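You operate a simulated robot arm through the tools that you are given. There is no shell and no other tool.

You run a simulated two-armed robot. Do the job below in one go: nothing can be reset, and whatever is moved stays where it is left.

## Task
Swap the banded load's loose label for the one that the load card names.
Fine: old one on the side tray's rib; smooth the new one in the blue frame with the rubber pad and put the pad back; keep clear under raised loads. Set down upright: rubber pad. What is to be rubbed or washed off counts as gone when no trace of it is left.

The check looks at the end state, three seconds after you hand in, the way a careful person would. Anything else that was tipped, shoved, dropped, spilled or broken makes it a failure.

## Robot
Two 6-joint arms with two-finger parallel grippers on one trunk that stands fixed in place. Base frame: the origin is at the foot of the trunk, x ahead of it, y to its left, z up. Units: mm, degrees, N and s.
The left shoulder is at [-77, 177, 832], the right one opposite. With the tool pointing down near the work surface each hand reaches from about 100 to 720 mm from the base axis, measured 20 degrees to its own side. Payload 1.57 kg a hand.
Tool frame (each hand has its own): the origin (TCP) lies between the finger pads and is the grasp point; the fingertips stand 30 mm ahead of it; z points along the fingers, y is the line along which they close. The gripper opens to 80 mm. The fingers are 17 mm wide and 12 mm thick; the gripper's body (40 by 82 mm) begins 80 mm behind the TCP.
Orientation is told as [roll, pitch, yaw] about the base's x, y, z axes, in that order, counted from this pose: with the fingers straight down and closing along the base's y, the tool's x points along the base's -x, its y along +y and its z along -z.

## Interface
- The arms move only by the tool play_rows. It takes "left_rows", "right_rows" or both (then of equal length, played together; a hand with none holds still); each is text: rows parted by semicolons, each of 7 numbers parted by spaces: the shift along the tool's x, y, z in m, then the turn, a rotation vector about the tool's x, y, z in degrees, then the finger opening in m, from 0 to 0.08. In form: x y z rx ry rz claw; .... A call has 1 to 20 rows; each row is the pose to reach, as a shift and turn from the pose commanded when the call began, along the tool's axes at that moment. A row lasts 0.2 s, in which the tool goes at most 50 mm and 8.6 degrees; a call with a longer step from one row to the next is refused whole, and so is a gripper value outside its range. Where a pose cannot be reached the arm comes as near as it can. A force on the tool above 40 N (or 10 N above the force at the start of the call, whichever is more), or a blocked arm, ends the call early, and 0.2 s more pass. Each finger travels about 72 mm/s and halts on what it meets, pressing with about 24 N; the grip force reading is that of the motor and also rises with nothing between the fingers. The clock runs only during rows and for 0.2 s after the last one: add rows that repeat a pose to give the fingers time. It gives the time, the measured TCP pose, the force on the tool (base axes), the opening and the grip force at its end, in the units of the frame above (readings bear some noise), with the torque about the TCP (base axes, N m) and any sound that the robot's microphone picked up.
- Cameras (640 x 400 px; columns grow to the right, rows downward): "scene" is now at [35.9, -3.3, 1555.1]; the picture's right is [-0.02, -1.00, 0.00], its down [-0.75, 0.02, -0.66] and it looks along [0.66, -0.02, -0.76] (base axes); focal length 346 px, centre (320, 200). "left" rides on the left gripper at [72, 7, -122] in its tool frame; the picture's right is [-0.09, 1.00, 0.00], its down [-0.84, -0.08, -0.54] and it looks along [-0.54, -0.05, 0.84] (tool axes); focal length 238 px, centre (320, 200). "right" rides on the right gripper at [72, -7, -122] in its tool frame; the picture's right is [0.09, 1.00, 0.00], its down [-0.84, 0.08, -0.54] and it looks along [-0.54, 0.05, 0.84] (tool axes); focal length 238 px, centre (320, 200). There is no depth. A picture from a camera that has moved, and an enlarged one, comes with that camera's place and axes in the base frame and with its lens.
- snapshot(camera): a new picture of that camera. No time passes.
- slide_trunk(by): moves the trunk up (or, below 0, down) by that many mm; the arms and the scene camera ride with it, the base frame stays. It gives what a move gives, with no picture.
- head_to(pan, tilt): turns the head with the scene camera to pan (to the left, within 143 degrees either way) and tilt (down, from -29 to 69), counted from straight ahead of the robot (the tilt from the chest, where the trunk bows). It gives what a move gives.
- enlarge(camera, box): a new picture of the part [left, top, right, bottom] of that camera's present view, enlarged. No time passes.
- job_done(): hands the job in; it is judged then, once.

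Places have to be worked out from the pictures, the camera data and where the tool is seen. Open the grippers and draw the arms clear of the work before you hand the job in, unless the task says otherwise.

The tools are called as a command line: name --argument value ..., lists and objects as JSON in quotes. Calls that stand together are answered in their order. play_rows: Moves the arms, as the interface text tells. Its arguments: {"type":"object","properties":{"left_rows":{"type":"string"},"right_rows":{"type":"string"}},"required":[]} The other tools are called the same way: slide_trunk (by) moves the trunk up or down; head_to (pan, tilt) turns the head that bears the scene camera; snapshot (camera) takes a picture; enlarge (camera, box) takes an enlarged picture of a part of a camera's view; job_done () hands the job in.

At the start:

```text
time: 0.0
left_ee_pos: [523.8, 203.1, 1109.5]
left_ee_rot: [0.0, 0.0, -0.1]
left_force: [0.5, -0.3, 0.2]
left_torque: [-0.01, 0.0, 0.01]
left_width: 80.2
left_finger_force: 0.0
right_ee_pos: [406.5, -172.2, 1099.2]
right_ee_rot: [0.0, 0.0, 0.0]
right_force: [-0.2, -0.6, 0.1]
right_torque: [0.0, 0.0, -0.02]
right_width: 79.8
right_finger_force: 0.0
trunk travel left (down, up): [-275.0, 53.0]
head pan, tilt (commanded): [-1.3, 49.0]
```

scene: 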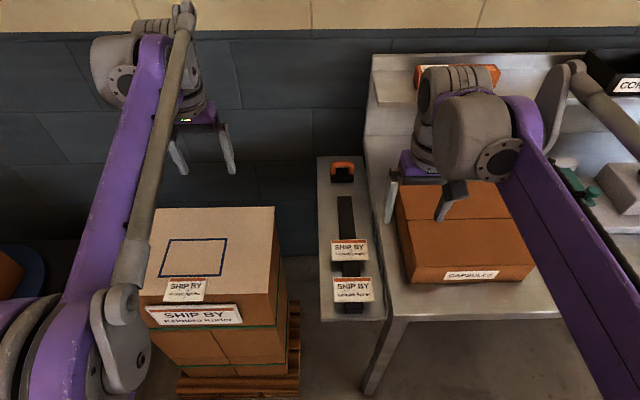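
right: 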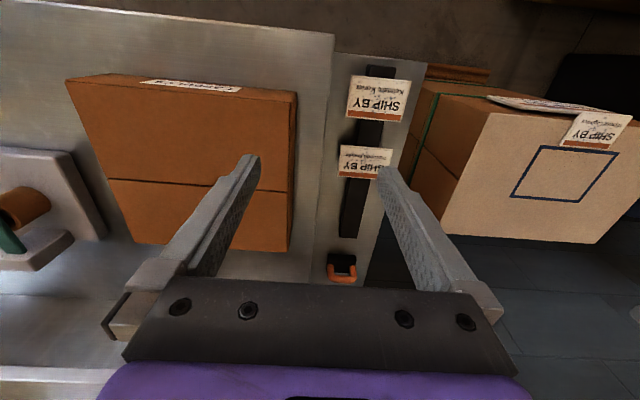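
left: 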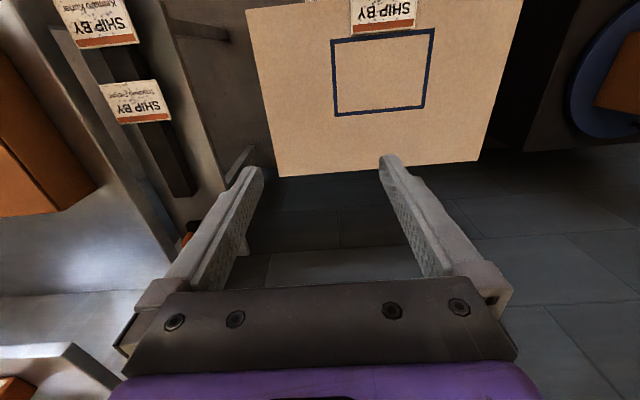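

I start by looking closely at the load, its card and the tray before moving anything.

enlarge --camera "scene" --box '[130, 200, 310, 400]'

enlarge --camera "scene" --box '[310, 150, 400, 330]'

enlarge --camera "left" --box '[40, 0, 240, 140]'

enlarge --camera "right" --box '[310, 50, 440, 300]'

enlarge --camera "right" --box '[420, 60, 640, 220]'

```text
2.00 times, centred on (220, 300) of scene
camera zoom: at [35.9, -3.3, 1555.1], right [-0.02, -1.0, 0.0], down [-0.75, 0.02, -0.66], along [0.66, -0.02, -0.76], focal length 692 px, centre (520, 0)
```

zoom: 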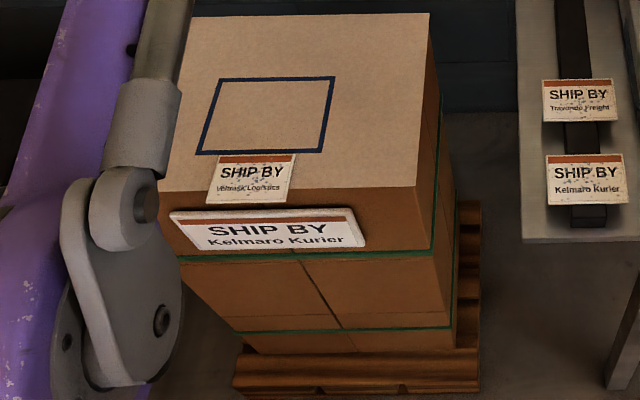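

```text
2.22 times, centred on (355, 240) of scene
camera zoom: at [35.9, -3.3, 1555.1], right [-0.02, -1.0, 0.0], down [-0.75, 0.02, -0.66], along [0.66, -0.02, -0.76], focal length 769 px, centre (242, 111)
```

zoom: 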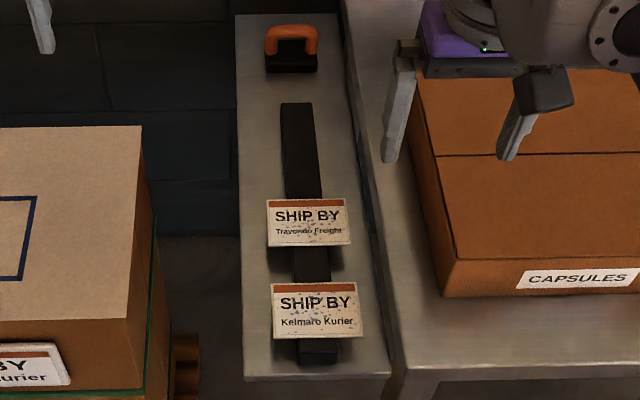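

```text
2.86 times, centred on (140, 70) of left
camera zoom: at [451.3, 210.1, 1231.6], right [0.09, 1.0, 0.0], down [0.84, -0.08, 0.54], along [0.54, -0.05, -0.84], focal length 681 px, centre (834, 571)
```

zoom: 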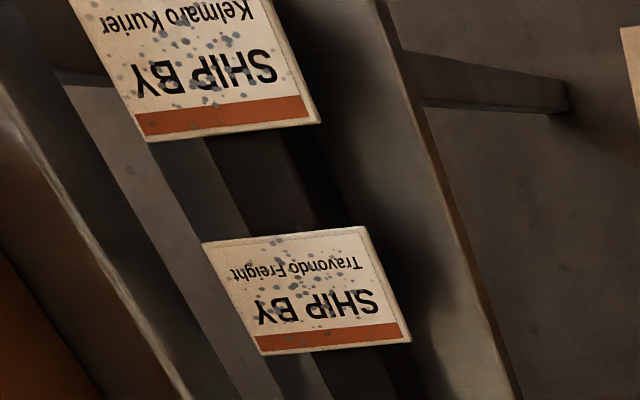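

```text
1.60 times, centred on (375, 175) of right
camera zoom: at [334.6, -178.7, 1220.5], right [-0.09, 1.0, 0.0], down [0.84, 0.08, 0.54], along [0.54, 0.05, -0.84], focal length 381 px, centre (232, 240)
```

zoom: 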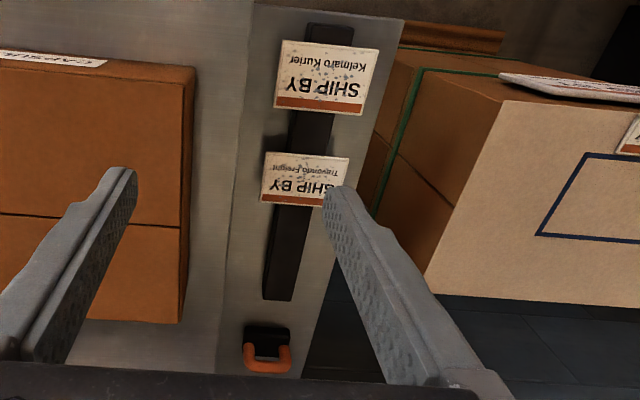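

```text
2.50 times, centred on (530, 140) of right
camera zoom: at [334.6, -178.7, 1220.5], right [-0.09, 1.0, 0.0], down [0.84, 0.08, 0.54], along [0.54, 0.05, -0.84], focal length 596 px, centre (-205, 350)
```

zoom: 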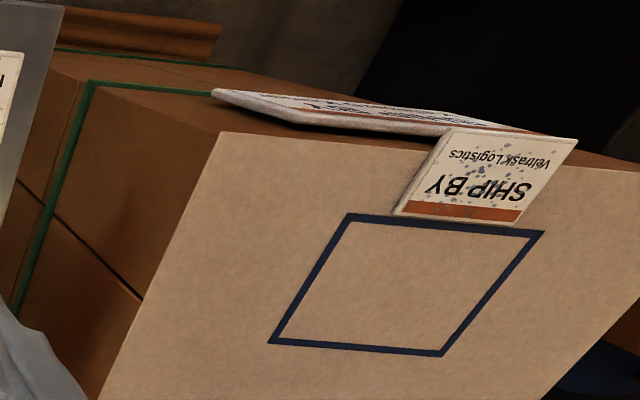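

The load card on the banded load's near face says "Kelmaro Kurier"; the loose label on top is "Veltrask Logistics", and the tray's rib holds "Travondo Freight" and "Kelmaro Kurier" (nearest). I look around with the head to see what else is near (raised loads, other cartons).

head_to --pan 35 --tilt 35

snapshot --camera "scene"

head_to --pan -35 --tilt 35

snapshot --camera "scene"

head_to --pan 0 --tilt 0

snapshot --camera "scene"

head_to --pan 10 --tilt 60

snapshot --camera "scene"

```text
time: 1.0
left_ee_pos: [523.9, 203.7, 1110.1]
left_ee_rot: [0.0, 0.1, 0.1]
left_force: [-0.1, -0.4, -0.4]
left_torque: [0.0, -0.01, -0.01]
left_width: 80.0
left_finger_force: 0.1
right_ee_pos: [407.3, -172.5, 1098.8]
right_ee_rot: [0.0, -0.1, 0.0]
right_force: [-1.3, 0.8, -0.8]
right_torque: [-0.02, 0.0, 0.0]
right_width: 79.7
right_finger_force: 0.1
trunk travel left (down, up): [-275.0, 53.0]
head pan, tilt (commanded): [35.0, 35.0]
```

```text
taken
camera scene: at [30.2, 49.0, 1575.5], right [0.57, -0.82, 0.0], down [-0.47, -0.33, -0.82], along [0.67, 0.47, -0.57], focal length 346 px, centre (320, 200)
```

scene: 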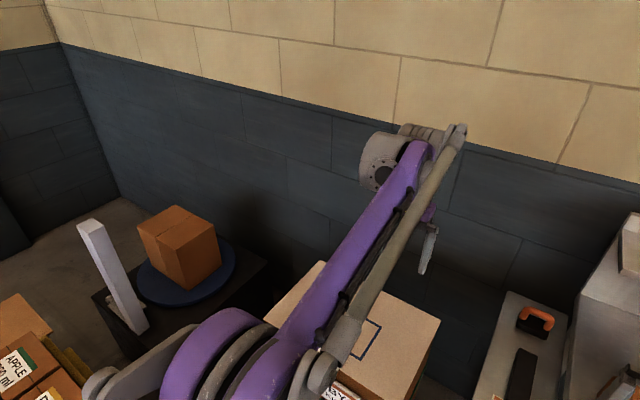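

```text
time: 2.4
left_ee_pos: [524.1, 200.9, 1109.6]
left_ee_rot: [-0.1, 0.0, 0.0]
left_force: [-0.2, -0.4, -0.7]
left_torque: [-0.02, 0.0, -0.01]
left_width: 79.9
left_finger_force: 0.0
right_ee_pos: [405.4, -172.1, 1099.1]
right_ee_rot: [0.0, 0.1, 0.0]
right_force: [0.0, 1.1, 0.2]
right_torque: [0.0, 0.02, -0.03]
right_width: 79.9
right_finger_force: 0.1
trunk travel left (down, up): [-275.0, 53.0]
head pan, tilt (commanded): [-35.0, 35.0]
```

```text
taken
camera scene: at [30.2, -52.0, 1575.5], right [-0.57, -0.82, 0.0], down [-0.47, 0.33, -0.82], along [0.67, -0.47, -0.57], focal length 346 px, centre (320, 200)
```

scene: 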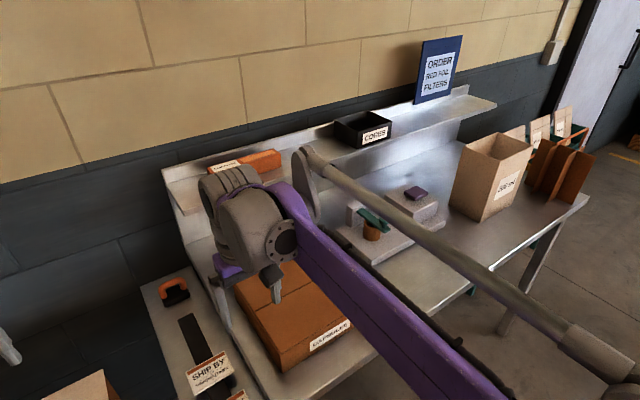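

```text
time: 3.4
left_ee_pos: [523.4, 202.8, 1108.9]
left_ee_rot: [0.0, 0.1, 0.0]
left_force: [0.3, 0.2, -0.7]
left_torque: [-0.05, -0.03, 0.01]
left_width: 80.1
left_finger_force: 0.1
right_ee_pos: [405.8, -171.9, 1099.6]
right_ee_rot: [-0.1, 0.1, -0.1]
right_force: [0.5, -0.8, 0.0]
right_torque: [-0.02, -0.01, 0.02]
right_width: 80.1
right_finger_force: 0.1
trunk travel left (down, up): [-275.0, 53.0]
head pan, tilt (commanded): [0.0, 0.0]
```

```text
taken
camera scene: at [48.1, -1.5, 1631.6], right [0.0, -1.0, 0.0], down [0.0, 0.0, -1.0], along [1.0, 0.0, 0.0], focal length 346 px, centre (320, 200)
```

scene: 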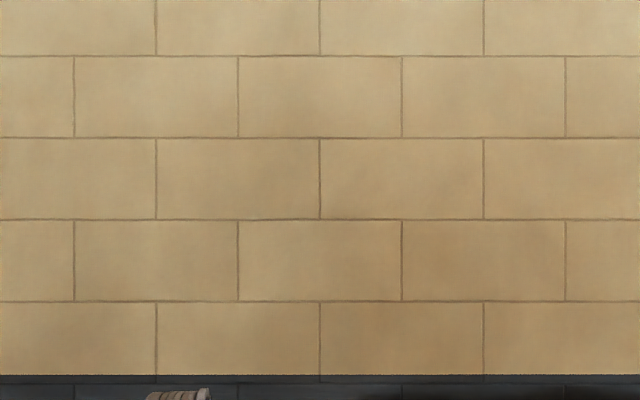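

```text
time: 4.7
left_ee_pos: [523.3, 202.9, 1110.1]
left_ee_rot: [0.0, 0.0, 0.0]
left_force: [0.2, 0.7, -0.4]
left_torque: [0.01, 0.03, -0.02]
left_width: 80.1
left_finger_force: 0.0
right_ee_pos: [406.2, -171.3, 1099.2]
right_ee_rot: [0.1, 0.1, 0.0]
right_force: [-0.5, 0.2, 0.6]
right_torque: [0.04, 0.0, -0.02]
right_width: 79.9
right_finger_force: 0.0
trunk travel left (down, up): [-275.0, 53.0]
head pan, tilt (commanded): [10.0, 60.0]
```

```text
taken
camera scene: at [23.7, 10.1, 1541.3], right [0.17, -0.98, 0.0], down [-0.85, -0.15, -0.5], along [0.49, 0.09, -0.87], focal length 346 px, centre (320, 200)
```

scene: 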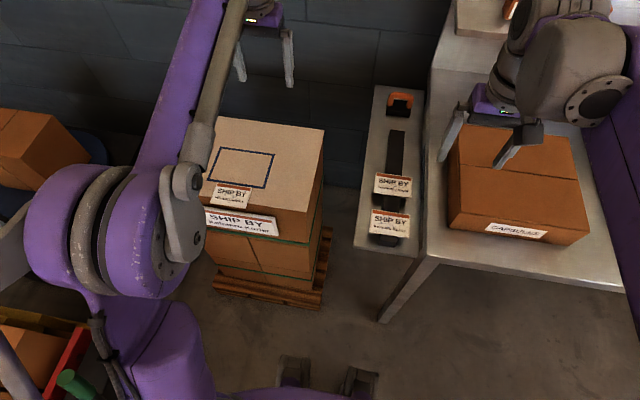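

Nothing hangs overhead in front. I check further left, right and behind for another banded load or a raised one.

head_to --pan 85 --tilt 35

snapshot --camera "scene"

head_to --pan 135 --tilt 25

snapshot --camera "scene"

head_to --pan -90 --tilt 25

snapshot --camera "scene"

head_to --pan -5 --tilt 55

snapshot --camera "scene"

```text
time: 6.2
left_ee_pos: [524.8, 202.5, 1107.4]
left_ee_rot: [0.1, 0.0, 0.0]
left_force: [0.5, 0.0, 0.1]
left_torque: [0.0, -0.01, 0.0]
left_width: 80.1
left_finger_force: 0.0
right_ee_pos: [406.9, -172.6, 1099.2]
right_ee_rot: [0.0, 0.0, 0.0]
right_force: [0.0, 0.5, -1.2]
right_torque: [-0.01, 0.02, 0.02]
right_width: 80.2
right_finger_force: 0.1
trunk travel left (down, up): [-275.0, 53.0]
head pan, tilt (commanded): [85.0, 35.0]
```

```text
taken
camera scene: at [-34.2, 86.2, 1575.5], right [1.0, -0.09, 0.0], down [-0.05, -0.57, -0.82], along [0.07, 0.82, -0.57], focal length 346 px, centre (320, 200)
```

scene: 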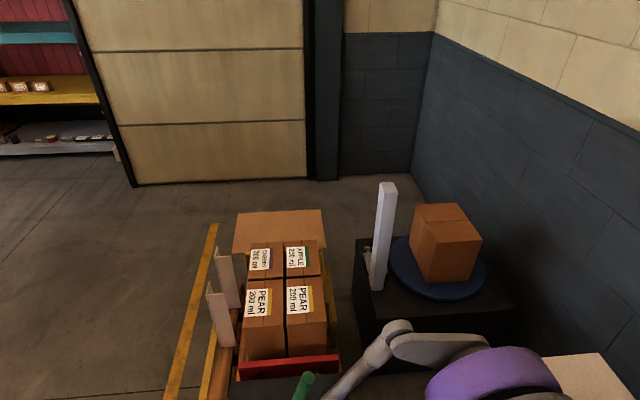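

```text
time: 7.4
left_ee_pos: [523.6, 203.4, 1108.7]
left_ee_rot: [0.0, 0.0, 0.0]
left_force: [0.7, 0.1, 1.0]
left_torque: [0.01, 0.0, 0.04]
left_width: 79.9
left_finger_force: 0.1
right_ee_pos: [406.2, -171.1, 1099.0]
right_ee_rot: [0.0, 0.0, 0.0]
right_force: [-0.4, 0.6, 0.2]
right_torque: [-0.01, -0.03, 0.0]
right_width: 80.0
right_finger_force: 0.0
trunk travel left (down, up): [-275.0, 53.0]
head pan, tilt (commanded): [135.0, 25.0]
```

```text
taken
camera scene: at [-107.1, 63.7, 1591.3], right [0.71, 0.71, 0.0], down [0.3, -0.3, -0.91], along [-0.64, 0.64, -0.42], focal length 346 px, centre (320, 200)
```

scene: 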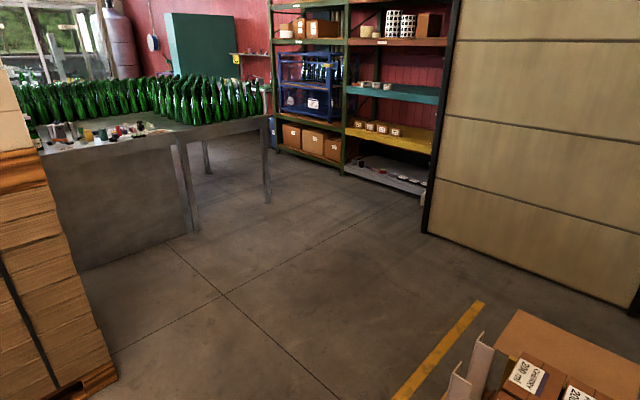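

```text
time: 10.6
left_ee_pos: [523.7, 202.2, 1109.2]
left_ee_rot: [-0.1, 0.0, 0.1]
left_force: [0.0, 0.6, 0.2]
left_torque: [0.01, -0.02, 0.0]
left_width: 80.0
left_finger_force: 0.0
right_ee_pos: [406.0, -170.7, 1098.9]
right_ee_rot: [0.0, 0.0, 0.0]
right_force: [-0.1, 0.0, -0.4]
right_torque: [-0.01, 0.01, -0.01]
right_width: 80.0
right_finger_force: 0.2
trunk travel left (down, up): [-275.0, 53.0]
head pan, tilt (commanded): [-90.0, 25.0]
```

```text
taken
camera scene: at [-42.0, -93.6, 1591.3], right [-1.0, 0.0, 0.0], down [0.0, 0.42, -0.91], along [0.0, -0.91, -0.42], focal length 346 px, centre (320, 200)
```

scene: 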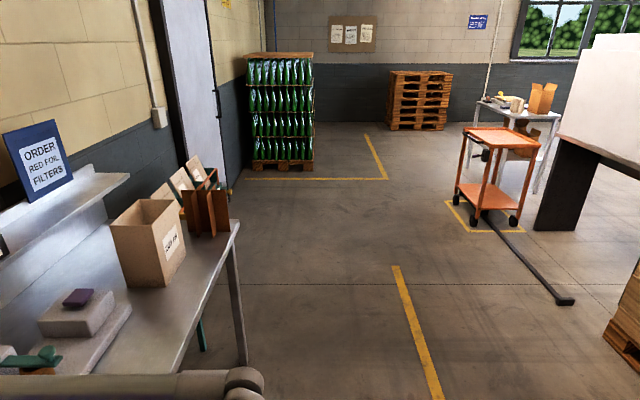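

```text
time: 12.2
left_ee_pos: [523.8, 201.8, 1109.6]
left_ee_rot: [-0.1, 0.0, 0.0]
left_force: [0.0, 0.0, 0.8]
left_torque: [-0.01, 0.01, 0.02]
left_width: 79.8
left_finger_force: 0.0
right_ee_pos: [406.4, -172.1, 1099.3]
right_ee_rot: [0.0, 0.0, 0.0]
right_force: [0.5, 0.5, -0.6]
right_torque: [0.0, -0.01, -0.03]
right_width: 79.8
right_finger_force: 0.1
trunk travel left (down, up): [-275.0, 53.0]
head pan, tilt (commanded): [-5.0, 55.0]
```

```text
taken
camera scene: at [29.9, -7.8, 1547.3], right [-0.09, -1.0, 0.0], down [-0.82, 0.07, -0.57], along [0.57, -0.05, -0.82], focal length 346 px, centre (320, 200)
```

scene: 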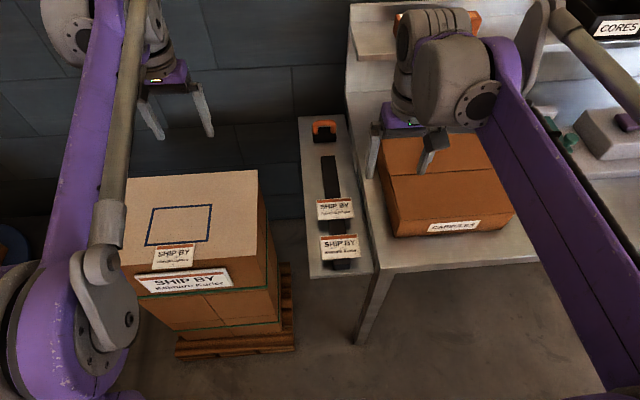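

Only the near load with green bands qualifies. I calibrate the scene camera against the known right-gripper fingertips.

enlarge --camera "scene" --box '[360, 100, 460, 180]'

enlarge --camera "scene" --box '[290, 110, 390, 290]'

enlarge --camera "scene" --box '[100, 160, 300, 300]'

```text
5.00 times, centred on (410, 140) of scene
camera zoom: at [29.9, -7.8, 1547.3], right [-0.09, -1.0, 0.0], down [-0.82, 0.07, -0.57], along [0.57, -0.05, -0.82], focal length 1730 px, centre (-130, 500)
```

zoom: 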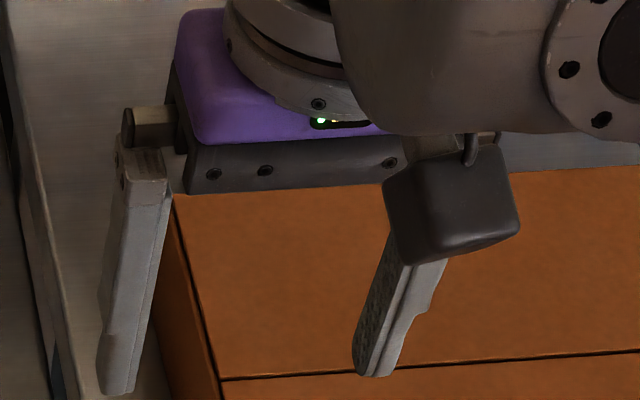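

```text
2.22 times, centred on (340, 200) of scene
camera zoom: at [29.9, -7.8, 1547.3], right [-0.09, -1.0, 0.0], down [-0.82, 0.07, -0.57], along [0.57, -0.05, -0.82], focal length 769 px, centre (276, 200)
```

zoom: 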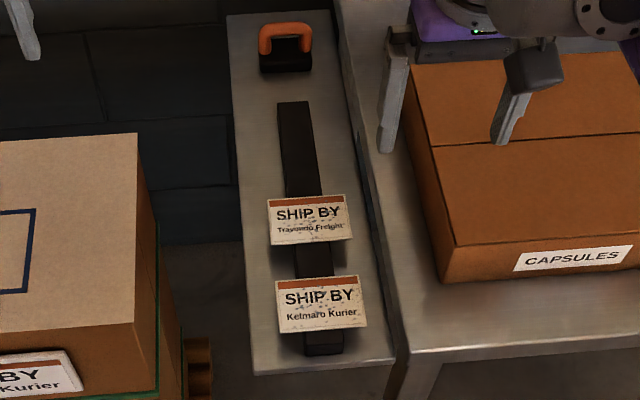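

```text
2.86 times, centred on (200, 230) of scene
camera zoom: at [29.9, -7.8, 1547.3], right [-0.09, -1.0, 0.0], down [-0.82, 0.07, -0.57], along [0.57, -0.05, -0.82], focal length 989 px, centre (663, 114)
```

zoom: 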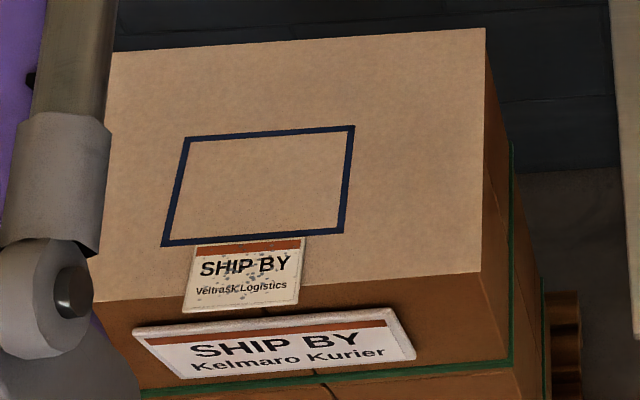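

Scene camera agrees with the tool readings. Load top is about z≈821 with the frame near x 443–550, y 221–372; the tray labels sit near z≈833 on a rib at y≈-84. I move the left hand back to view the old label closely and the right hand forward to view the rubber pad.

play_rows --left_rows "0.034 0.017 0.027 0 0 0 0.08; 0.068 0.034 0.053 0 0 0 0.08; 0.102 0.051 0.080 0 0 0 0.08; 0.136 0.067 0.107 0 0 0 0.08; 0.170 0.084 0.133 0 0 0 0.08; 0.203 0.101 0.160 0 0 0 0.08; 0.203 0.101 0.160 0 0 0 0.08" --right_rows "-0.032 0.012 0.010 0 0 0 0.08; -0.065 0.024 0.020 0 0 0 0.08; -0.097 0.036 0.030 0 0 0 0.08; -0.129 0.048 0.040 0 0 0 0.08; -0.161 0.060 0.050 0 0 0 0.08; -0.194 0.072 0.059 0 0 0 0.08; -0.194 0.072 0.059 0 0 0 0.08"

snapshot --camera "left"

snapshot --camera "right"

snapshot --camera "scene"

```text
time: 13.8
left_ee_pos: [320.0, 303.2, 950.3]
left_ee_rot: [0.0, 0.0, 0.0]
left_force: [0.0, 0.4, -0.1]
left_torque: [-0.03, -0.04, 0.03]
left_width: 79.9
left_finger_force: 0.1
right_ee_pos: [600.3, -99.5, 1040.8]
right_ee_rot: [0.0, 0.0, -0.1]
right_force: [-0.6, -0.2, -0.1]
right_torque: [-0.01, 0.0, 0.01]
right_width: 79.7
right_finger_force: 0.0
trunk travel left (down, up): [-275.0, 53.0]
head pan, tilt (commanded): [-5.0, 55.0]
```

```text
taken
camera left: at [248.1, 310.9, 1072.6], right [0.09, 1.0, 0.0], down [0.84, -0.08, 0.54], along [0.54, -0.05, -0.84], focal length 238 px, centre (320, 200)
```

left: 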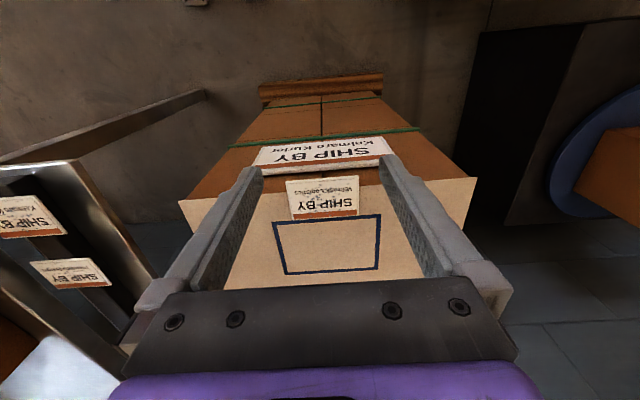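

```text
taken
camera right: at [528.9, -107.1, 1162.2], right [-0.09, 1.0, 0.0], down [0.84, 0.08, 0.54], along [0.54, 0.05, -0.84], focal length 238 px, centre (320, 200)
```

right: 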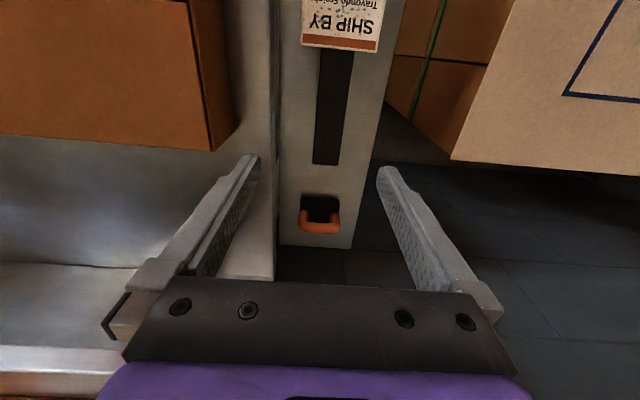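

```text
taken
camera scene: at [29.3, -8.1, 1547.3], right [-0.09, -1.0, 0.0], down [-0.82, 0.07, -0.57], along [0.57, -0.05, -0.82], focal length 346 px, centre (320, 200)
```

scene: 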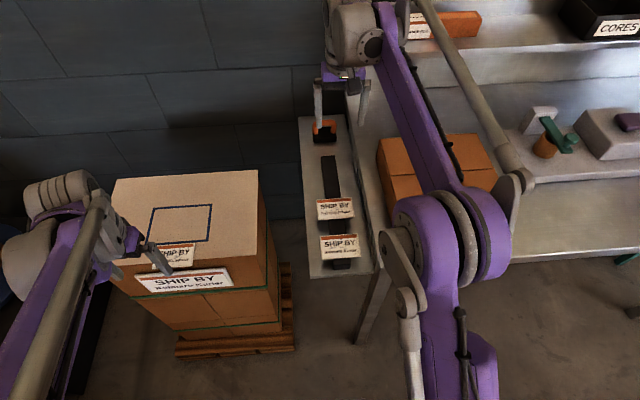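

Both hands reached their viewpoints. I enlarge the label/card area and the pad.

enlarge --camera "left" --box '[230, 120, 430, 290]'

enlarge --camera "right" --box '[270, 100, 390, 280]'

enlarge --camera "scene" --box '[290, 100, 400, 290]'

enlarge --camera "scene" --box '[100, 160, 300, 360]'

```text
2.35 times, centred on (330, 205) of left
camera zoom: at [248.1, 310.9, 1072.6], right [0.09, 1.0, 0.0], down [0.84, -0.08, 0.54], along [0.54, -0.05, -0.84], focal length 561 px, centre (296, 188)
```

zoom: 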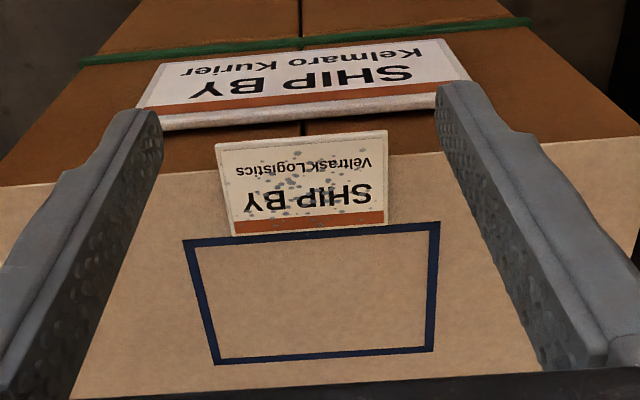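

```text
2.22 times, centred on (330, 190) of right
camera zoom: at [528.9, -107.1, 1162.2], right [-0.09, 1.0, 0.0], down [0.84, 0.08, 0.54], along [0.54, 0.05, -0.84], focal length 530 px, centre (298, 222)
```

zoom: 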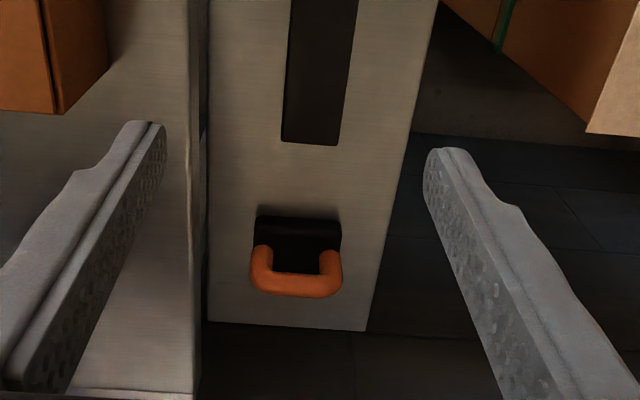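

```text
2.11 times, centred on (345, 195) of scene
camera zoom: at [29.3, -8.1, 1547.3], right [-0.09, -1.0, 0.0], down [-0.82, 0.07, -0.57], along [0.57, -0.05, -0.82], focal length 728 px, centre (267, 210)
```

zoom: 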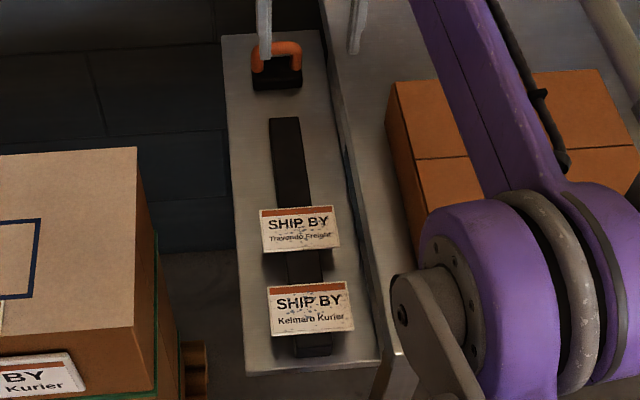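

```text
2.00 times, centred on (200, 260) of scene
camera zoom: at [29.3, -8.1, 1547.3], right [-0.09, -1.0, 0.0], down [-0.82, 0.07, -0.57], along [0.57, -0.05, -0.82], focal length 692 px, centre (560, 80)
```

zoom: 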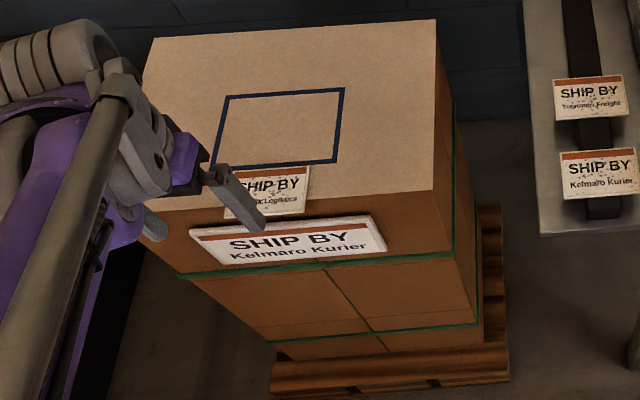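

The card sits on the front face about 25 mm below the top edge; the old label overhangs the edge by ~15 mm and measures about 60×90 mm, so it fits between the fingers along x. I bring the left hand over the label centre (~415, 300) turned 90° (closing along x), still ~55 mm above it.

play_rows --left_rows "-0.008 0 0.004 0 0 7.5 0.08; -0.016 0 0.008 0 0 15 0.08; -0.024 -0.001 0.012 0 0 22.5 0.08; -0.032 -0.001 0.016 0 0 30 0.08; -0.040 -0.001 0.02 0 0 37.5 0.08; -0.048 -0.002 0.025 0 0 45 0.08; -0.056 -0.002 0.03 0 0 52.5 0.08; -0.064 -0.002 0.034 0 0 60 0.08; -0.072 -0.003 0.038 0 0 67.5 0.08; -0.080 -0.003 0.042 0 0 75 0.08; -0.088 -0.003 0.046 0 0 82.5 0.08; -0.095 -0.003 0.05 0 0 90 0.08; -0.095 -0.003 0.05 0 0 90 0.08"

snapshot --camera "left"

snapshot --camera "scene"

```text
time: 16.6
left_ee_pos: [416.1, 300.1, 898.2]
left_ee_rot: [0.0, 0.0, -90.1]
left_force: [-0.1, 0.0, 0.4]
left_torque: [-0.02, 0.04, 0.0]
left_width: 79.7
left_finger_force: 0.0
right_ee_pos: [601.7, -100.8, 1040.9]
right_ee_rot: [0.1, 0.0, -0.1]
right_force: [0.2, -0.4, 0.2]
right_torque: [0.03, 0.01, -0.01]
right_width: 80.3
right_finger_force: 0.0
trunk travel left (down, up): [-275.0, 53.0]
head pan, tilt (commanded): [-5.0, 55.0]
```

```text
taken
camera left: at [421.8, 373.1, 1021.7], right [1.0, -0.09, 0.0], down [-0.08, -0.84, 0.54], along [-0.05, -0.54, -0.84], focal length 238 px, centre (320, 200)
```

left: 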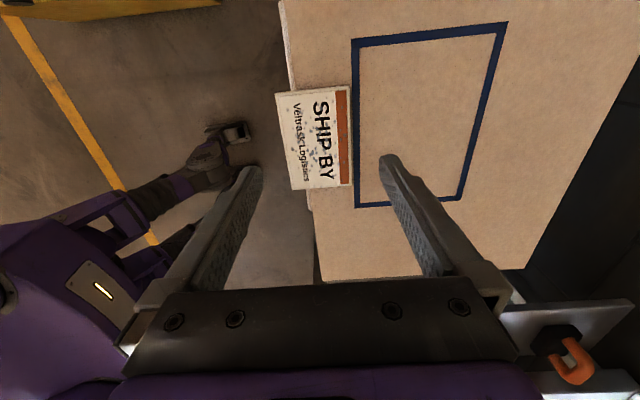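

```text
taken
camera scene: at [29.7, -7.9, 1547.3], right [-0.09, -1.0, 0.0], down [-0.82, 0.07, -0.57], along [0.57, -0.05, -0.82], focal length 346 px, centre (320, 200)
```

scene: 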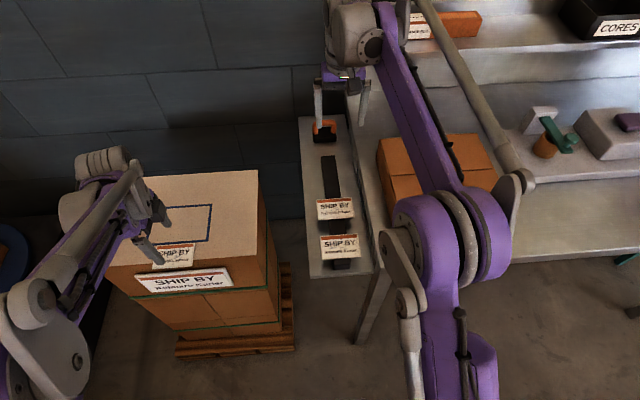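

The left camera puts the label at x 381–443, y 253–344 (z≈813). I shift ~4 mm back in x and lower the fingertips to about 8 mm above the carton top.

play_rows --left_rows "-0.001 -0.0038 0.015 0 0 0 0.08; -0.001 -0.0038 0.030 0 0 0 0.08; -0.001 -0.0038 0.040 0 0 0 0.08; -0.001 -0.0038 0.046 0 0 0 0.08; -0.001 -0.0038 0.046 0 0 0 0.08"

snapshot --camera "left"

enlarge --camera "left" --box '[220, 80, 420, 230]'

enlarge --camera "scene" --box '[120, 180, 220, 300]'

```text
time: 17.8
left_ee_pos: [411.8, 299.9, 853.6]
left_ee_rot: [0.1, 0.0, -89.9]
left_force: [-0.1, 0.8, 0.1]
left_torque: [0.0, -0.03, 0.02]
left_width: 80.1
left_finger_force: 0.2
right_ee_pos: [599.8, -101.0, 1040.6]
right_ee_rot: [0.0, 0.0, -0.1]
right_force: [-0.5, -0.6, -0.2]
right_torque: [-0.01, -0.01, -0.01]
right_width: 80.0
right_finger_force: 0.1
trunk travel left (down, up): [-275.0, 53.0]
head pan, tilt (commanded): [-5.0, 55.0]
```

```text
taken
camera left: at [418.0, 372.2, 975.9], right [1.0, -0.09, 0.0], down [-0.08, -0.84, 0.54], along [-0.05, -0.54, -0.84], focal length 238 px, centre (320, 200)
```

left: 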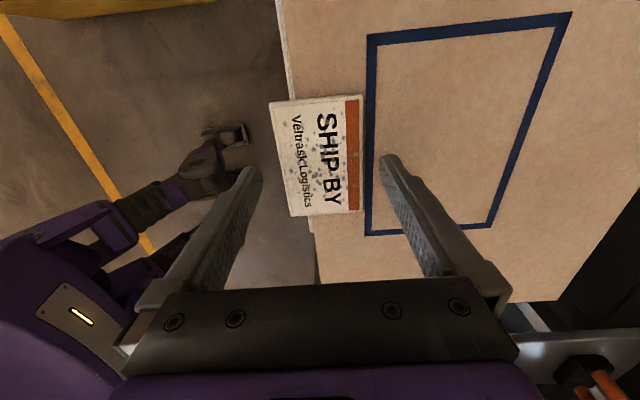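

```text
2.67 times, centred on (320, 155) of left
camera zoom: at [418.0, 372.2, 975.9], right [1.0, -0.09, 0.0], down [-0.08, -0.84, 0.54], along [-0.05, -0.54, -0.84], focal length 636 px, centre (320, 320)
```

zoom: 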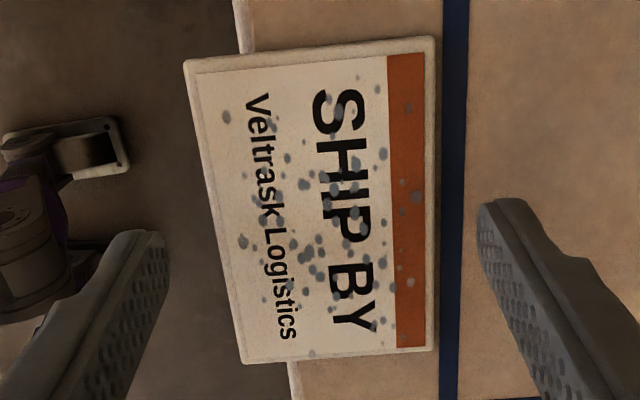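

```text
3.33 times, centred on (170, 240) of scene
camera zoom: at [29.8, -7.8, 1547.3], right [-0.09, -1.0, 0.0], down [-0.82, 0.07, -0.57], along [0.57, -0.05, -0.82], focal length 1153 px, centre (820, 67)
```

zoom: 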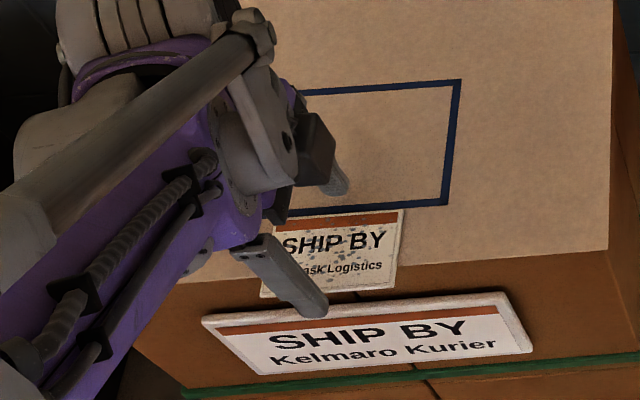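

The fingers straddle the label evenly (label centre ≈ 412.6, 299). I lower in small steps watching the force to find the carton top.

play_rows --left_rows "0 0.0005 0.002 0 0 0 0.08; 0 0.0005 0.004 0 0 0 0.08; 0 0.0005 0.004 0 0 0 0.08"

play_rows --left_rows "0 0 0.002 0 0 0 0.08; 0 0 0.002 0 0 0 0.08"

play_rows --left_rows "0 0 0.0015 0 0 0 0.08; 0 0 0.0015 0 0 0 0.08"

```text
time: 18.6
left_ee_pos: [412.9, 300.2, 849.3]
left_ee_rot: [0.1, 0.0, -90.0]
left_force: [-0.3, -0.2, 0.3]
left_torque: [0.03, 0.01, 0.0]
left_width: 79.9
left_finger_force: 0.0
right_ee_pos: [600.0, -100.5, 1041.1]
right_ee_rot: [0.0, 0.0, -0.1]
right_force: [-0.7, 0.8, 0.0]
right_torque: [0.01, 0.0, 0.03]
right_width: 79.9
right_finger_force: 0.1
trunk travel left (down, up): [-275.0, 53.0]
head pan, tilt (commanded): [-5.0, 55.0]
```

```text
time: 19.2
left_ee_pos: [413.3, 299.7, 847.7]
left_ee_rot: [0.0, 0.0, -89.9]
left_force: [0.7, 0.9, 0.0]
left_torque: [0.01, -0.01, -0.02]
left_width: 80.1
left_finger_force: 0.0
right_ee_pos: [601.5, -101.2, 1040.7]
right_ee_rot: [0.0, 0.0, 0.0]
right_force: [0.7, -0.1, -0.1]
right_torque: [0.01, 0.04, -0.01]
right_width: 80.1
right_finger_force: 0.1
trunk travel left (down, up): [-275.0, 53.0]
head pan, tilt (commanded): [-5.0, 55.0]
```

```text
time: 19.8
left_ee_pos: [411.7, 300.1, 845.3]
left_ee_rot: [0.0, 0.0, -90.0]
left_force: [0.9, 0.8, -0.7]
left_torque: [0.03, 0.02, -0.01]
left_width: 80.2
left_finger_force: 0.0
right_ee_pos: [601.2, -100.0, 1039.8]
right_ee_rot: [0.0, 0.0, -0.1]
right_force: [0.2, -0.1, -0.3]
right_torque: [-0.01, 0.0, 0.02]
right_width: 80.1
right_finger_force: 0.1
trunk travel left (down, up): [-275.0, 53.0]
head pan, tilt (commanded): [-5.0, 55.0]
```

No contact yet at tip z≈816; I keep stepping down.

play_rows --left_rows "0 0 0.0015 0 0 0 0.08; 0 0 0.0015 0 0 0 0.08"

play_rows --left_rows "0 0 0.0015 0 0 0 0.08; 0 0 0.0015 0 0 0 0.08"

enlarge --camera "left" --box '[340, 130, 460, 220]'

```text
time: 20.4
left_ee_pos: [412.1, 300.3, 843.6]
left_ee_rot: [-0.1, 0.0, -89.9]
left_force: [0.2, -1.1, -0.1]
left_torque: [-0.01, 0.0, 0.01]
left_width: 79.9
left_finger_force: 0.0
right_ee_pos: [600.8, -99.9, 1040.7]
right_ee_rot: [0.1, -0.1, 0.0]
right_force: [-0.5, 0.4, -0.5]
right_torque: [0.02, 0.0, -0.04]
right_width: 80.0
right_finger_force: 0.0
trunk travel left (down, up): [-275.0, 53.0]
head pan, tilt (commanded): [-5.0, 55.0]
```

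```text
time: 21.0
left_ee_pos: [412.4, 300.6, 843.6]
left_ee_rot: [0.1, 0.1, -90.0]
left_force: [0.5, 0.5, 2.0]
left_torque: [0.0, -0.08, -0.01]
left_width: 80.4
left_finger_force: 0.1
right_ee_pos: [600.3, -100.6, 1040.3]
right_ee_rot: [0.0, -0.1, 0.1]
right_force: [-0.2, 0.8, -0.2]
right_torque: [0.01, 0.01, 0.0]
right_width: 80.1
right_finger_force: 0.0
trunk travel left (down, up): [-275.0, 53.0]
head pan, tilt (commanded): [-5.0, 55.0]
```

```text
4.44 times, centred on (400, 175) of left
camera zoom: at [418.8, 372.6, 965.4], right [1.0, -0.09, 0.0], down [-0.08, -0.84, 0.54], along [-0.05, -0.54, -0.84], focal length 1059 px, centre (-36, 311)
```

zoom: 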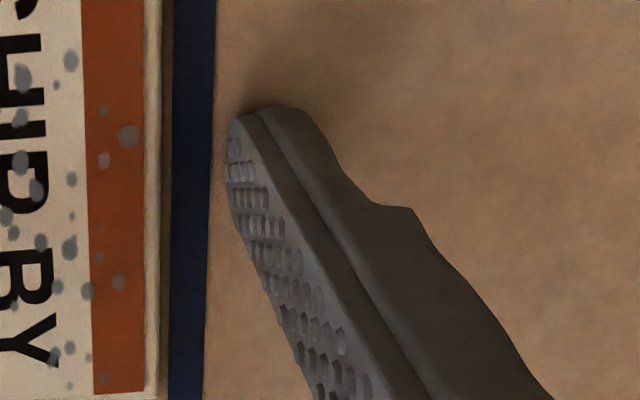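

A 2 N reaction shows contact: carton top ≈ z 813. I close on the label's long edges right at the fingertips.

play_rows --left_rows "0 0 -0.0005 0 0 0 0.066; 0 0 -0.0005 0 0 0 0.055; 0 0 -0.0005 0 0 0 0.05; 0 0 -0.0005 0 0 0 0.045; 0 0 -0.0005 0 0 0 0.045; 0 0 -0.0005 0 0 0 0.045"

enlarge --camera "left" --box '[220, 80, 420, 230]'

enlarge --camera "scene" --box '[120, 180, 220, 300]'

```text
time: 22.4
left_ee_pos: [412.0, 300.2, 843.1]
left_ee_rot: [0.0, 0.0, -89.9]
left_force: [0.2, -0.4, -1.0]
left_torque: [0.0, -0.01, 0.01]
left_width: 58.3
left_finger_force: 23.6
right_ee_pos: [600.9, -100.7, 1040.9]
right_ee_rot: [0.1, 0.0, 0.0]
right_force: [0.3, -0.1, 0.1]
right_torque: [0.02, -0.01, -0.02]
right_width: 80.2
right_finger_force: 0.0
trunk travel left (down, up): [-275.0, 53.0]
head pan, tilt (commanded): [-5.0, 55.0]
```

```text
2.67 times, centred on (320, 155) of left
camera zoom: at [418.9, 372.5, 965.6], right [1.0, -0.09, 0.0], down [-0.08, -0.84, 0.54], along [-0.05, -0.54, -0.84], focal length 636 px, centre (320, 320)
```

zoom: 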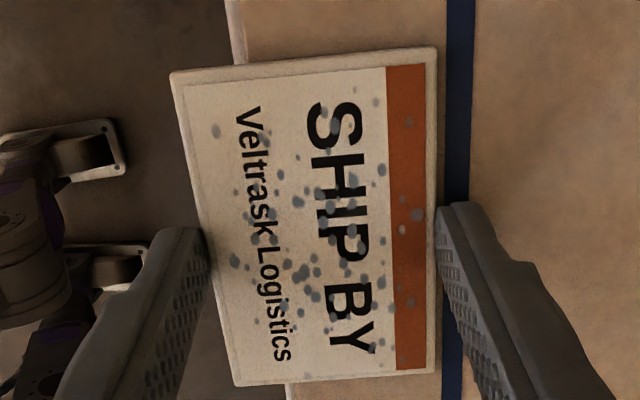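

```text
3.33 times, centred on (170, 240) of scene
camera zoom: at [29.9, -7.8, 1547.3], right [-0.09, -1.0, 0.0], down [-0.82, 0.07, -0.57], along [0.57, -0.05, -0.82], focal length 1153 px, centre (820, 67)
```

zoom: 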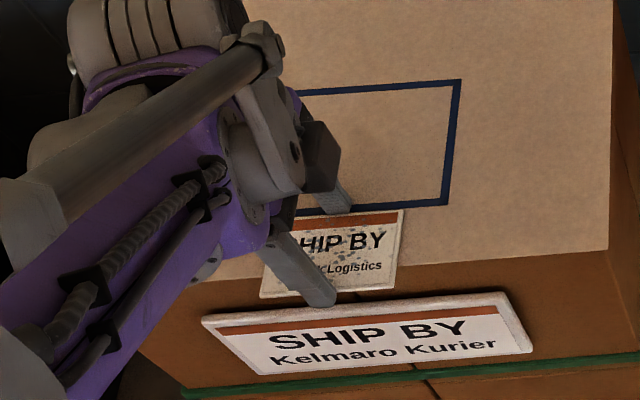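

The fingers hold at 58.3 mm with 23.6 N. I lift slowly 20 mm and check that the label came along.

play_rows --left_rows "0 0 -0.003 0 0 0 0.045; 0 0 -0.008 0 0 0 0.045; 0 0 -0.014 0 0 0 0.045; 0 0 -0.020 0 0 0 0.045; 0 0 -0.020 0 0 0 0.045"

snapshot --camera "left"

enlarge --camera "scene" --box '[120, 180, 220, 300]'

```text
time: 23.6
left_ee_pos: [412.3, 299.1, 863.4]
left_ee_rot: [0.1, 0.0, -90.1]
left_force: [-0.8, 0.5, 0.8]
left_torque: [0.0, -0.01, -0.03]
left_width: 58.4
left_finger_force: 23.7
right_ee_pos: [600.6, -99.8, 1040.4]
right_ee_rot: [0.0, 0.0, 0.1]
right_force: [-0.3, -0.1, -0.6]
right_torque: [-0.01, 0.0, -0.01]
right_width: 80.2
right_finger_force: 0.1
trunk travel left (down, up): [-275.0, 53.0]
head pan, tilt (commanded): [-5.0, 55.0]
```

```text
taken
camera left: at [418.2, 372.6, 985.7], right [1.0, -0.09, 0.0], down [-0.08, -0.84, 0.54], along [-0.05, -0.54, -0.84], focal length 238 px, centre (320, 200)
```

left: 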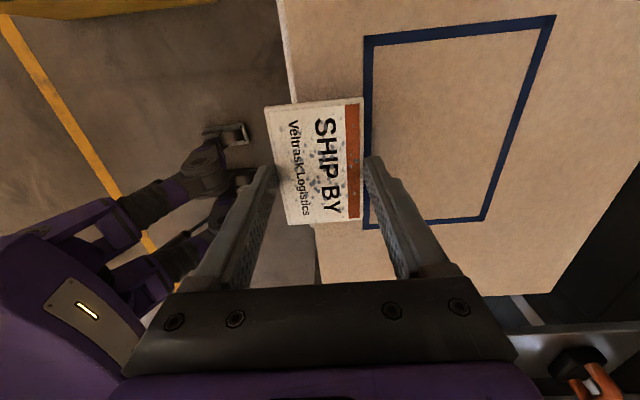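

```text
3.33 times, centred on (170, 240) of scene
camera zoom: at [29.9, -7.7, 1547.3], right [-0.09, -1.0, 0.0], down [-0.82, 0.07, -0.57], along [0.57, -0.05, -0.82], focal length 1153 px, centre (820, 67)
```

zoom: 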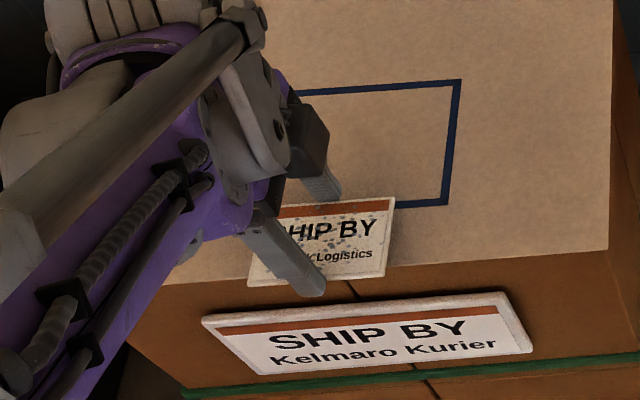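

The old label is held flat. I raise it clear and at the same time draw the right hand back and to the right, clear of the tray.

play_rows --left_rows "0 0 -0.01 0 0 0 0.045; 0 0 -0.02 0 0 0 0.045; 0 0 -0.03 0 0 0 0.045; 0 0 -0.04 0 0 0 0.045; 0 0 -0.05 0 0 0 0.045; 0 0 -0.06 0 0 0 0.045; 0 0 -0.07 0 0 0 0.045; 0 0 -0.08 0 0 0 0.045; 0 0 -0.08 0 0 0 0.045" --right_rows "0.031 -0.030 -0.006 0 0 0 0.08; 0.062 -0.060 -0.0125 0 0 0 0.08; 0.094 -0.090 -0.019 0 0 0 0.08; 0.125 -0.120 -0.025 0 0 0 0.08; 0.156 -0.150 -0.031 0 0 0 0.08; 0.187 -0.180 -0.0375 0 0 0 0.08; 0.219 -0.210 -0.044 0 0 0 0.08; 0.250 -0.240 -0.05 0 0 0 0.08; 0.250 -0.240 -0.05 0 0 0 0.08"

snapshot --camera "scene"

snapshot --camera "left"

```text
time: 25.6
left_ee_pos: [412.2, 299.8, 943.3]
left_ee_rot: [0.0, 0.1, -90.0]
left_force: [-0.3, 0.2, -0.6]
left_torque: [-0.01, 0.02, -0.01]
left_width: 58.2
left_finger_force: 23.8
right_ee_pos: [349.4, -341.4, 1089.5]
right_ee_rot: [0.1, -0.1, 0.0]
right_force: [0.7, -0.4, -0.2]
right_torque: [0.02, 0.0, 0.01]
right_width: 80.1
right_finger_force: 0.1
trunk travel left (down, up): [-275.0, 53.0]
head pan, tilt (commanded): [-5.0, 55.0]
```

```text
taken
camera scene: at [30.5, -7.5, 1547.3], right [-0.09, -1.0, 0.0], down [-0.82, 0.07, -0.57], along [0.57, -0.05, -0.82], focal length 346 px, centre (320, 200)
```

scene: 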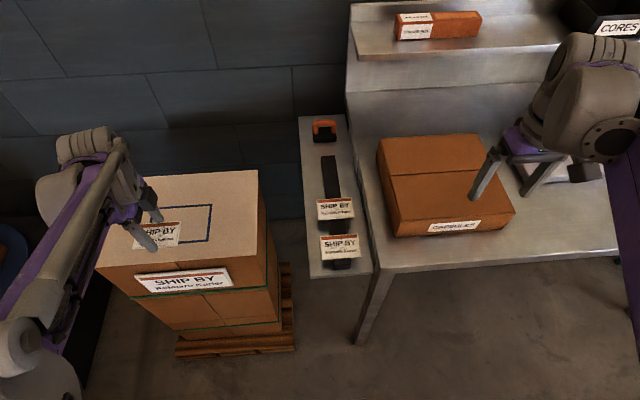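

```text
taken
camera left: at [418.7, 372.3, 1065.6], right [1.0, -0.09, 0.0], down [-0.08, -0.84, 0.54], along [-0.05, -0.54, -0.84], focal length 238 px, centre (320, 200)
```

left: 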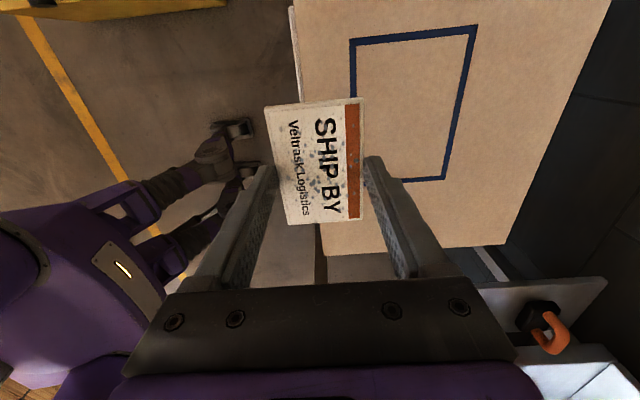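

Clear. I carry the old label over to the free far part of the rib (x≈605, y≈-85), staying ~100 mm above the tray.

play_rows --left_rows "-0.035 0.0176 0 0 0 0 0.045; -0.070 0.0352 0 0 0 0 0.045; -0.105 0.0528 0 0 0 0 0.045; -0.140 0.0703 0 0 0 0 0.045; -0.175 0.0880 0 0 0 0 0.045; -0.210 0.1055 0 0 0 0 0.045; -0.245 0.1231 0 0 0 0 0.045; -0.280 0.1407 0 0 0 0 0.045; -0.315 0.1583 0 0 0 0 0.045; -0.350 0.1759 0 0 0 0 0.045; -0.384 0.193 0 0 0 0 0.045; -0.384 0.193 0 0 0 0 0.045; -0.384 0.193 0 0 0 0 0.045"

snapshot --camera "scene"

snapshot --camera "left"

```text
time: 28.4
left_ee_pos: [607.2, -84.4, 941.1]
left_ee_rot: [0.0, 0.0, -90.0]
left_force: [0.2, 0.5, 0.6]
left_torque: [-0.01, -0.01, 0.0]
left_width: 58.3
left_finger_force: 24.2
right_ee_pos: [350.0, -342.6, 1089.9]
right_ee_rot: [-0.1, 0.0, 0.1]
right_force: [-0.2, 0.8, 0.7]
right_torque: [-0.03, 0.0, 0.01]
right_width: 80.0
right_finger_force: 0.2
trunk travel left (down, up): [-275.0, 53.0]
head pan, tilt (commanded): [-5.0, 55.0]
```

```text
taken
camera scene: at [30.3, -8.3, 1547.3], right [-0.09, -1.0, 0.0], down [-0.82, 0.07, -0.57], along [0.57, -0.05, -0.82], focal length 346 px, centre (320, 200)
```

scene: 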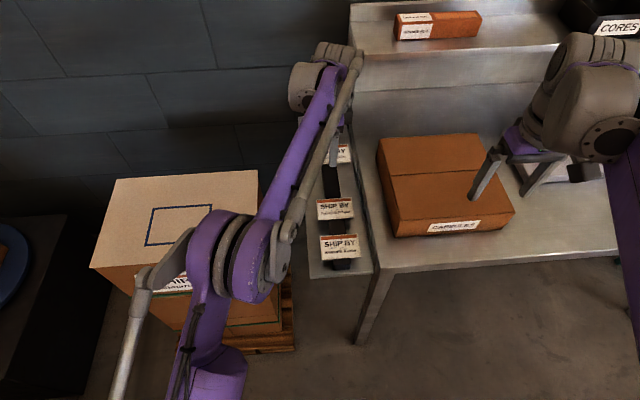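

```text
taken
camera left: at [612.4, -12.3, 1064.4], right [1.0, -0.09, 0.0], down [-0.08, -0.84, 0.54], along [-0.05, -0.54, -0.84], focal length 238 px, centre (320, 200)
```

left: 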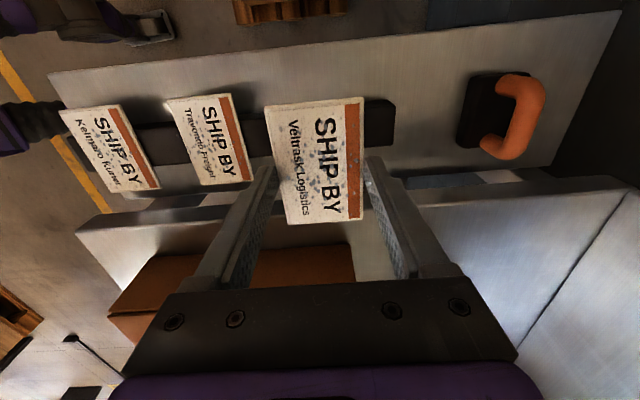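

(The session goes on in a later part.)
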